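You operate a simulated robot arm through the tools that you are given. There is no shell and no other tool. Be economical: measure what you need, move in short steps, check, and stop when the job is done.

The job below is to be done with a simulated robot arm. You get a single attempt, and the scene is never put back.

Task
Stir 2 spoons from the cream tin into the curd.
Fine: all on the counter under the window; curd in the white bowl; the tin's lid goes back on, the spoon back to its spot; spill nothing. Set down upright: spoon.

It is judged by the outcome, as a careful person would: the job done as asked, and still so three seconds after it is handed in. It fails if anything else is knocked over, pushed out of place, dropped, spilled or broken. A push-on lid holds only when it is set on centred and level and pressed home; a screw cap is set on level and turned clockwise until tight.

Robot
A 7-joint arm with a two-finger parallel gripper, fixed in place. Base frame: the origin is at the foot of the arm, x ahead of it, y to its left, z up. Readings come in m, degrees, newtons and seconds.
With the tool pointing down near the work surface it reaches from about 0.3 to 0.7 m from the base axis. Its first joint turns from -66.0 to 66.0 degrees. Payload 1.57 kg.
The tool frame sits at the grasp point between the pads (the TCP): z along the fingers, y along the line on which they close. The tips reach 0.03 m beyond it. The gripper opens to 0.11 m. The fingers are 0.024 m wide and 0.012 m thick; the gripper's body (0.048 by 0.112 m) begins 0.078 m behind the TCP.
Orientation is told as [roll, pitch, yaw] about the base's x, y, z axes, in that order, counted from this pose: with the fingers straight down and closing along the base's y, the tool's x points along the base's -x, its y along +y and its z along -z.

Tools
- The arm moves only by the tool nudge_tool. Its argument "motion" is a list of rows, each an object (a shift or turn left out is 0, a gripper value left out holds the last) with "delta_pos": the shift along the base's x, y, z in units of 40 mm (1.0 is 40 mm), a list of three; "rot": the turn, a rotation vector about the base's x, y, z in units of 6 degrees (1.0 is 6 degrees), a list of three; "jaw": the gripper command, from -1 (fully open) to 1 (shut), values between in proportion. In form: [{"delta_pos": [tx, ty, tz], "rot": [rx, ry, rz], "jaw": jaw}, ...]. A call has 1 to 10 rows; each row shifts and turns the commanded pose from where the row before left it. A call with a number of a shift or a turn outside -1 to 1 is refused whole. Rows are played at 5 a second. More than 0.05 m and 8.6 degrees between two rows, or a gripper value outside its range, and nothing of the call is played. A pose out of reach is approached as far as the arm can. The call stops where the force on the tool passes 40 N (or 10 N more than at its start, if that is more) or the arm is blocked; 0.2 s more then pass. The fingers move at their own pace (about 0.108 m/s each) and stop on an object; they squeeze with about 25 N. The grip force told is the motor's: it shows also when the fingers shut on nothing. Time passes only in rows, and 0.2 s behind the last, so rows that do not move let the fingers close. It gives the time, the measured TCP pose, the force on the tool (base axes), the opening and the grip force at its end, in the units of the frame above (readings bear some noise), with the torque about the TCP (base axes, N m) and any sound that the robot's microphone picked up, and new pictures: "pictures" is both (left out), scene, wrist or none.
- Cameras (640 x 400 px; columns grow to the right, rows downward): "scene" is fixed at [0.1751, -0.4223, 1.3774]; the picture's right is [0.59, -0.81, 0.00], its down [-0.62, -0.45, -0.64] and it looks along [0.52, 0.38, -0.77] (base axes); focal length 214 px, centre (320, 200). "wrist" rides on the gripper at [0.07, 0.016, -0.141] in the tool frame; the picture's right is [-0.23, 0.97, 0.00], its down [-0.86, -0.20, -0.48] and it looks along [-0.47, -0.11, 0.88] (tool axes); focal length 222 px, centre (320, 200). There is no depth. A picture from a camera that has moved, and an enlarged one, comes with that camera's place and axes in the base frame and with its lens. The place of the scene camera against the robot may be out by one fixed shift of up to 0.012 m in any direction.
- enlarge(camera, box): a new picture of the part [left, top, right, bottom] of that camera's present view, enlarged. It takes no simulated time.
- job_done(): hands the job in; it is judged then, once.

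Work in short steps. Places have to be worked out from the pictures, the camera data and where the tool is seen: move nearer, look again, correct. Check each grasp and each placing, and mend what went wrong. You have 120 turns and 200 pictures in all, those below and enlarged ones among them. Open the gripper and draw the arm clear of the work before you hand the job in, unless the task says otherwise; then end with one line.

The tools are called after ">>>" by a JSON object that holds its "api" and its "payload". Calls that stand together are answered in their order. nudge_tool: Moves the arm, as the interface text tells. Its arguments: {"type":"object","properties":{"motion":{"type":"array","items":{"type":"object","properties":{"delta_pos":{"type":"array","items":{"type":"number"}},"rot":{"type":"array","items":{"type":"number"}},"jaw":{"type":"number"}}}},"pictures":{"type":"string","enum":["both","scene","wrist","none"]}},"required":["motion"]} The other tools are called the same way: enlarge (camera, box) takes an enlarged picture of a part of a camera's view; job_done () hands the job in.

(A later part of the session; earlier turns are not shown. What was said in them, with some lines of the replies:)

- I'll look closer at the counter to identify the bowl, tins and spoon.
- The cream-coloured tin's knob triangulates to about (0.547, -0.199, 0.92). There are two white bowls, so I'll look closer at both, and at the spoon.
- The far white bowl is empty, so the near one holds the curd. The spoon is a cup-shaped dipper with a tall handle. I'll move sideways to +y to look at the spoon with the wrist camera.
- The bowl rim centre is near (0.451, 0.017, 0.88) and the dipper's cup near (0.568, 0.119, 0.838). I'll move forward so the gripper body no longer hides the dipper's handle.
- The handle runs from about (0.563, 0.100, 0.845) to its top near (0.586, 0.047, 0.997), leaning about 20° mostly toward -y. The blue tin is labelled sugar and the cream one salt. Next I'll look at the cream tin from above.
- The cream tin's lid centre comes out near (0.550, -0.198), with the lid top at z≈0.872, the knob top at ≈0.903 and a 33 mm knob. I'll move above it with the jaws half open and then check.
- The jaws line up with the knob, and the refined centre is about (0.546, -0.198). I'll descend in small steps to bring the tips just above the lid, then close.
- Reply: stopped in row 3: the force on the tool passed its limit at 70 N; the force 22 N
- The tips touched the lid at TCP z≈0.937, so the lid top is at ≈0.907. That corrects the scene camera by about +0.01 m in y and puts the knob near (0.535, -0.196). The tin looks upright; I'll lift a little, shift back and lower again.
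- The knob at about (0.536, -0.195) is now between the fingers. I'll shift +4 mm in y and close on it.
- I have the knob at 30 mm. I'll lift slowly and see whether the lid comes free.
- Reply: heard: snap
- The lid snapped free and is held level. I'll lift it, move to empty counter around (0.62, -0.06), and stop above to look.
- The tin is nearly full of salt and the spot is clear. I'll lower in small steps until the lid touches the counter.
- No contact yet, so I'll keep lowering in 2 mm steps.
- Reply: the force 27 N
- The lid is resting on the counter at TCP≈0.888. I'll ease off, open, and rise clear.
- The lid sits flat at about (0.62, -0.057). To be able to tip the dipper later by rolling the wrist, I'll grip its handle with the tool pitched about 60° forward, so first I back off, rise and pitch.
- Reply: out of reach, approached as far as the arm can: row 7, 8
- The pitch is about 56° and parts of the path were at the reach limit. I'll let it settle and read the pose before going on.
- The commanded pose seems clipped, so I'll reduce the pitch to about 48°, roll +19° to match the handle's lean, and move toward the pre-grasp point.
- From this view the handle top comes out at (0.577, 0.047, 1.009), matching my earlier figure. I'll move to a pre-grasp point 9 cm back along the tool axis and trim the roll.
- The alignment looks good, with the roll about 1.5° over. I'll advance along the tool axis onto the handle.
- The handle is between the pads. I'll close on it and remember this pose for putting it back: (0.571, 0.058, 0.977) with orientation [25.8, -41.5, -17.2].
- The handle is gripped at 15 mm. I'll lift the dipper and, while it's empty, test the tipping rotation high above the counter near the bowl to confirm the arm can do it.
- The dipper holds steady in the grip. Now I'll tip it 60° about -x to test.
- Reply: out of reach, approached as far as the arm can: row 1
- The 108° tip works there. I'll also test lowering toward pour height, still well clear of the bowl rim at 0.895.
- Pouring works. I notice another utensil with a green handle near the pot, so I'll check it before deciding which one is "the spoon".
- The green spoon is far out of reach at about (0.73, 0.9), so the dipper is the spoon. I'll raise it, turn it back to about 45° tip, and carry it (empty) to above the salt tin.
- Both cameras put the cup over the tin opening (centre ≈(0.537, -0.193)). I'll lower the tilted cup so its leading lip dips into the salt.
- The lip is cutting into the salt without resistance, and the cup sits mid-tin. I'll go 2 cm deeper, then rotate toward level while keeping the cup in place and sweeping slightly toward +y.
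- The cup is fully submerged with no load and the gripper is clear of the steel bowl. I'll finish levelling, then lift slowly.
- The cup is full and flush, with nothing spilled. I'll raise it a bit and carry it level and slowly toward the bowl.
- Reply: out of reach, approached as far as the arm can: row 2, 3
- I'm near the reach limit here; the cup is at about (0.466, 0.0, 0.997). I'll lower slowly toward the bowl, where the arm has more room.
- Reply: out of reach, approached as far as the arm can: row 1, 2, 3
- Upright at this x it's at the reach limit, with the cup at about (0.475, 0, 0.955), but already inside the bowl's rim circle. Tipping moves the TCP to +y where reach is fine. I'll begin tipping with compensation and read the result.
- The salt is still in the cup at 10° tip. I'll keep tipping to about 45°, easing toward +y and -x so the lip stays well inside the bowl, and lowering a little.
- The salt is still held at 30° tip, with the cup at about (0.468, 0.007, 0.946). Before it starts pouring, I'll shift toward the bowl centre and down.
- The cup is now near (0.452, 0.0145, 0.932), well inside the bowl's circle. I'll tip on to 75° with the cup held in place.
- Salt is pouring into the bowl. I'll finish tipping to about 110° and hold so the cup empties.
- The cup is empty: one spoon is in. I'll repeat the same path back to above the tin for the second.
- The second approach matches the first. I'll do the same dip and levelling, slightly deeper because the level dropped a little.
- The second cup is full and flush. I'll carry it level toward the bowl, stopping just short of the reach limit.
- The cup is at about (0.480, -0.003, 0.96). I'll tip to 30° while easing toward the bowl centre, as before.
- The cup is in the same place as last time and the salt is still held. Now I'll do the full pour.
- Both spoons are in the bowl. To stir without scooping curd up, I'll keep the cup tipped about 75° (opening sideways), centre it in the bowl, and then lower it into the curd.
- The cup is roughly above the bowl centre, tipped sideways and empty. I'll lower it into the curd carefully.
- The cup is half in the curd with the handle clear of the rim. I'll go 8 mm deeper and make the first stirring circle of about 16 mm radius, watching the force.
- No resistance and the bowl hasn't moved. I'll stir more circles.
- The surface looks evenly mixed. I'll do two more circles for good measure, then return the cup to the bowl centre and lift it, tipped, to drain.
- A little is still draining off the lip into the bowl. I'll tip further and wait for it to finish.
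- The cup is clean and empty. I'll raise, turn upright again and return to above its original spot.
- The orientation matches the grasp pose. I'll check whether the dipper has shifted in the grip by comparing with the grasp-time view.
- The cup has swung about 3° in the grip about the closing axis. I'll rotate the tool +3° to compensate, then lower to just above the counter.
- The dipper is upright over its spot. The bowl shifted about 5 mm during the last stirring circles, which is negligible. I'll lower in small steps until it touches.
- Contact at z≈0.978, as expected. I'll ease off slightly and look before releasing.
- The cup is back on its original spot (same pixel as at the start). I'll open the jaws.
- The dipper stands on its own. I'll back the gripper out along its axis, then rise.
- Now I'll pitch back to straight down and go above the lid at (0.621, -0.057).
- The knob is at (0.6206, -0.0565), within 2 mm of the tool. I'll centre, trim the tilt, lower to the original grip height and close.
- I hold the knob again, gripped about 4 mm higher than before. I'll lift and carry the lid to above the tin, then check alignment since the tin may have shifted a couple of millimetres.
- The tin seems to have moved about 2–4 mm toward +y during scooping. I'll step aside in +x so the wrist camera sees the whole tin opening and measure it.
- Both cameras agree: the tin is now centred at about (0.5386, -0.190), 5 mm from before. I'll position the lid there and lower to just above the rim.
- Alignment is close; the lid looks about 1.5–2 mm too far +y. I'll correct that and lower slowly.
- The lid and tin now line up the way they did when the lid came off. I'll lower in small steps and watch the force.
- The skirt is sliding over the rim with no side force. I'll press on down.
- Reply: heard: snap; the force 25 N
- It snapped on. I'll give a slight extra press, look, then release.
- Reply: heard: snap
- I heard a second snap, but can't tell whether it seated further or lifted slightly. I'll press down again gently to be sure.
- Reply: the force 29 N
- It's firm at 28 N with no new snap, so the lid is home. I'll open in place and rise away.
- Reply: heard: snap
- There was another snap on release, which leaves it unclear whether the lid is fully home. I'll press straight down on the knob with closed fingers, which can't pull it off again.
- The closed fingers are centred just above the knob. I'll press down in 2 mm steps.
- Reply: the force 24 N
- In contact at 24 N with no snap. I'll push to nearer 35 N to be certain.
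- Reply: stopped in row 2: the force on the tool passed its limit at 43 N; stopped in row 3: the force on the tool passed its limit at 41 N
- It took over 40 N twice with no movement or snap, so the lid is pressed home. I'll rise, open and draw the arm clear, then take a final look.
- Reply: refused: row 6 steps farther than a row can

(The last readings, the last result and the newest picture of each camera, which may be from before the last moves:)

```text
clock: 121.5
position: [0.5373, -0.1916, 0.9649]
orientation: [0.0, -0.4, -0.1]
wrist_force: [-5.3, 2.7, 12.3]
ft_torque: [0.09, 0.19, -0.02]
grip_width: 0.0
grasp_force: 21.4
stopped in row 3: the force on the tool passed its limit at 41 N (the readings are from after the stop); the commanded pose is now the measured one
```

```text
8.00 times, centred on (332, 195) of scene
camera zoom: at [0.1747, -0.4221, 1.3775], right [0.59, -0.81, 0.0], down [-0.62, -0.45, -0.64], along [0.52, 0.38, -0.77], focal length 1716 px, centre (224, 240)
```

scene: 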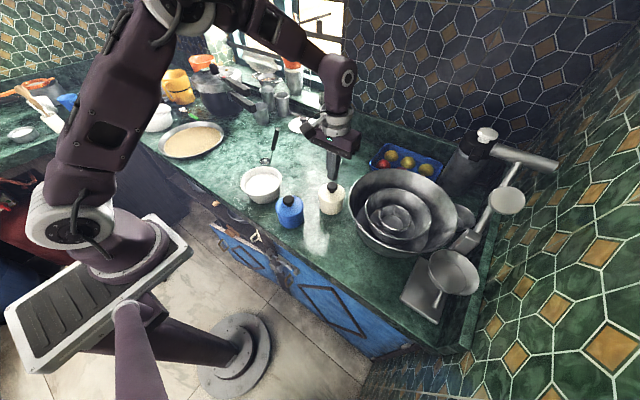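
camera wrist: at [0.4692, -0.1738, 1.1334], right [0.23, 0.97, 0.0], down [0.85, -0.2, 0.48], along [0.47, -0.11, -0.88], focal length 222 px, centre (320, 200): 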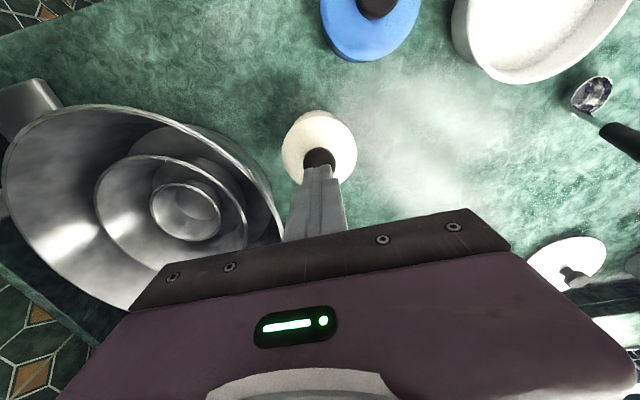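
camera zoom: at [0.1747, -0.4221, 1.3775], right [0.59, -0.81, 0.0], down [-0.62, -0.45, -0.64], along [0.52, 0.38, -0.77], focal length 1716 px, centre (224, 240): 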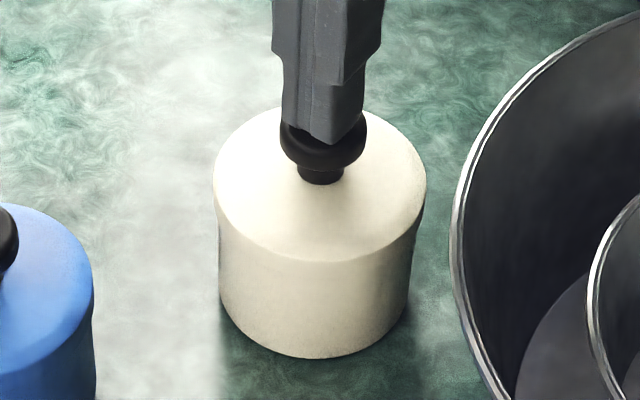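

One row was too long and nothing moved. The lid sits level in the pictures, so I'll retreat with shorter steps.

>>> {"api": "nudge_tool", "payload": {"motion": [{"delta_pos": [0, 0, 0.5]}, {"delta_pos": [0, 0, 1]}, {"delta_pos": [0, 0, 1]}, {"delta_pos": [0, 0, 1], "jaw": 0}, {"delta_pos": [-0.4, 0, 0.9], "jaw": -1}, {"delta_pos": [-0.8, 0, 0.6]}, {"delta_pos": [-0.9, 0, 0.3]}, {"delta_pos": [-0.9, 0, 0]}, {"delta_pos": [-0.9, 0.3, 0]}, {"delta_pos": [0, 0, 0]}]}}

>>> {"api": "enlarge", "payload": {"camera": "scene", "box": [220, 110, 380, 230]}}

>>> {"api": "enlarge", "payload": {"camera": "scene", "box": [300, 170, 364, 220]}}

```text
clock: 123.7
position: [0.3819, -0.1785, 1.1747]
orientation: [0.0, -0.3, -0.1]
wrist_force: [0.6, -0.2, 0.4]
ft_torque: [0.02, 0.0, 0.01]
grip_width: 0.1101
grasp_force: 0.0
camera wrist: at [0.3117, -0.1617, 1.3166], right [0.23, 0.97, 0.0], down [0.85, -0.2, 0.48], along [0.47, -0.11, -0.88], focal length 222 px, centre (320, 200)
```

scene: 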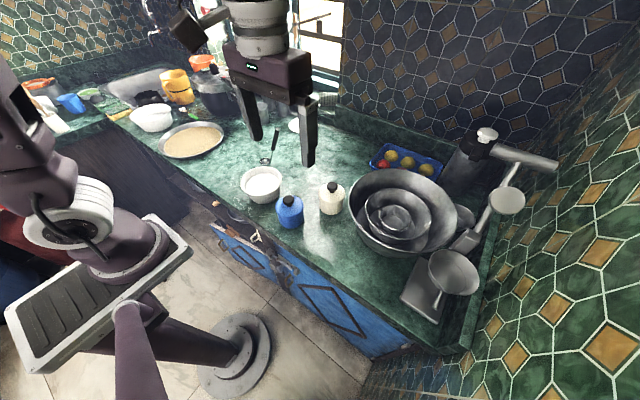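
wrist: 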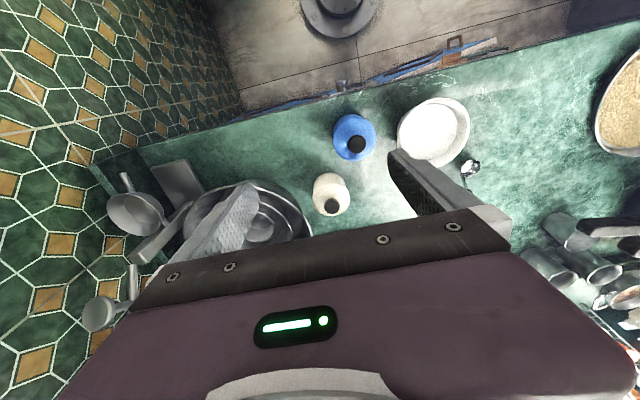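

```text
3.33 times, centred on (300, 170) of scene
camera zoom: at [0.175, -0.4223, 1.3774], right [0.59, -0.81, 0.0], down [-0.62, -0.45, -0.64], along [0.52, 0.38, -0.77], focal length 715 px, centre (387, 300)
```

zoom: 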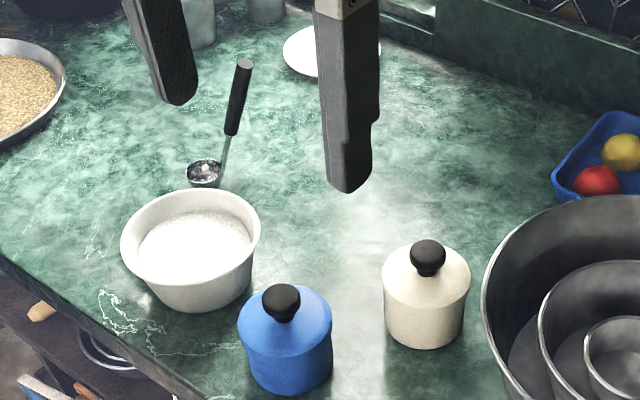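

```text
8.00 times, centred on (332, 195) of scene
camera zoom: at [0.175, -0.4223, 1.3774], right [0.59, -0.81, 0.0], down [-0.62, -0.45, -0.64], along [0.52, 0.38, -0.77], focal length 1716 px, centre (224, 240)
```

zoom: 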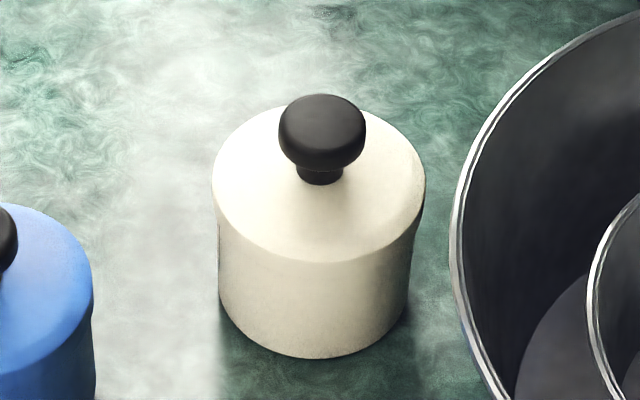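

Everything checks out: the lid sits level at its original height, the spoon stands upright on its spot, and the counter is clean. The arm is clear, so I'm handing in.

>>> {"api": "job_done", "payload": {}}

```text
The job is handed in.
```

I stirred two level spoons from the cream tin (labelled salt) into the curd, pressed the lid back on, and stood the spoon upright on its spot. I saw no spills; the bowl and the tin each ended about 5 mm from where they started.
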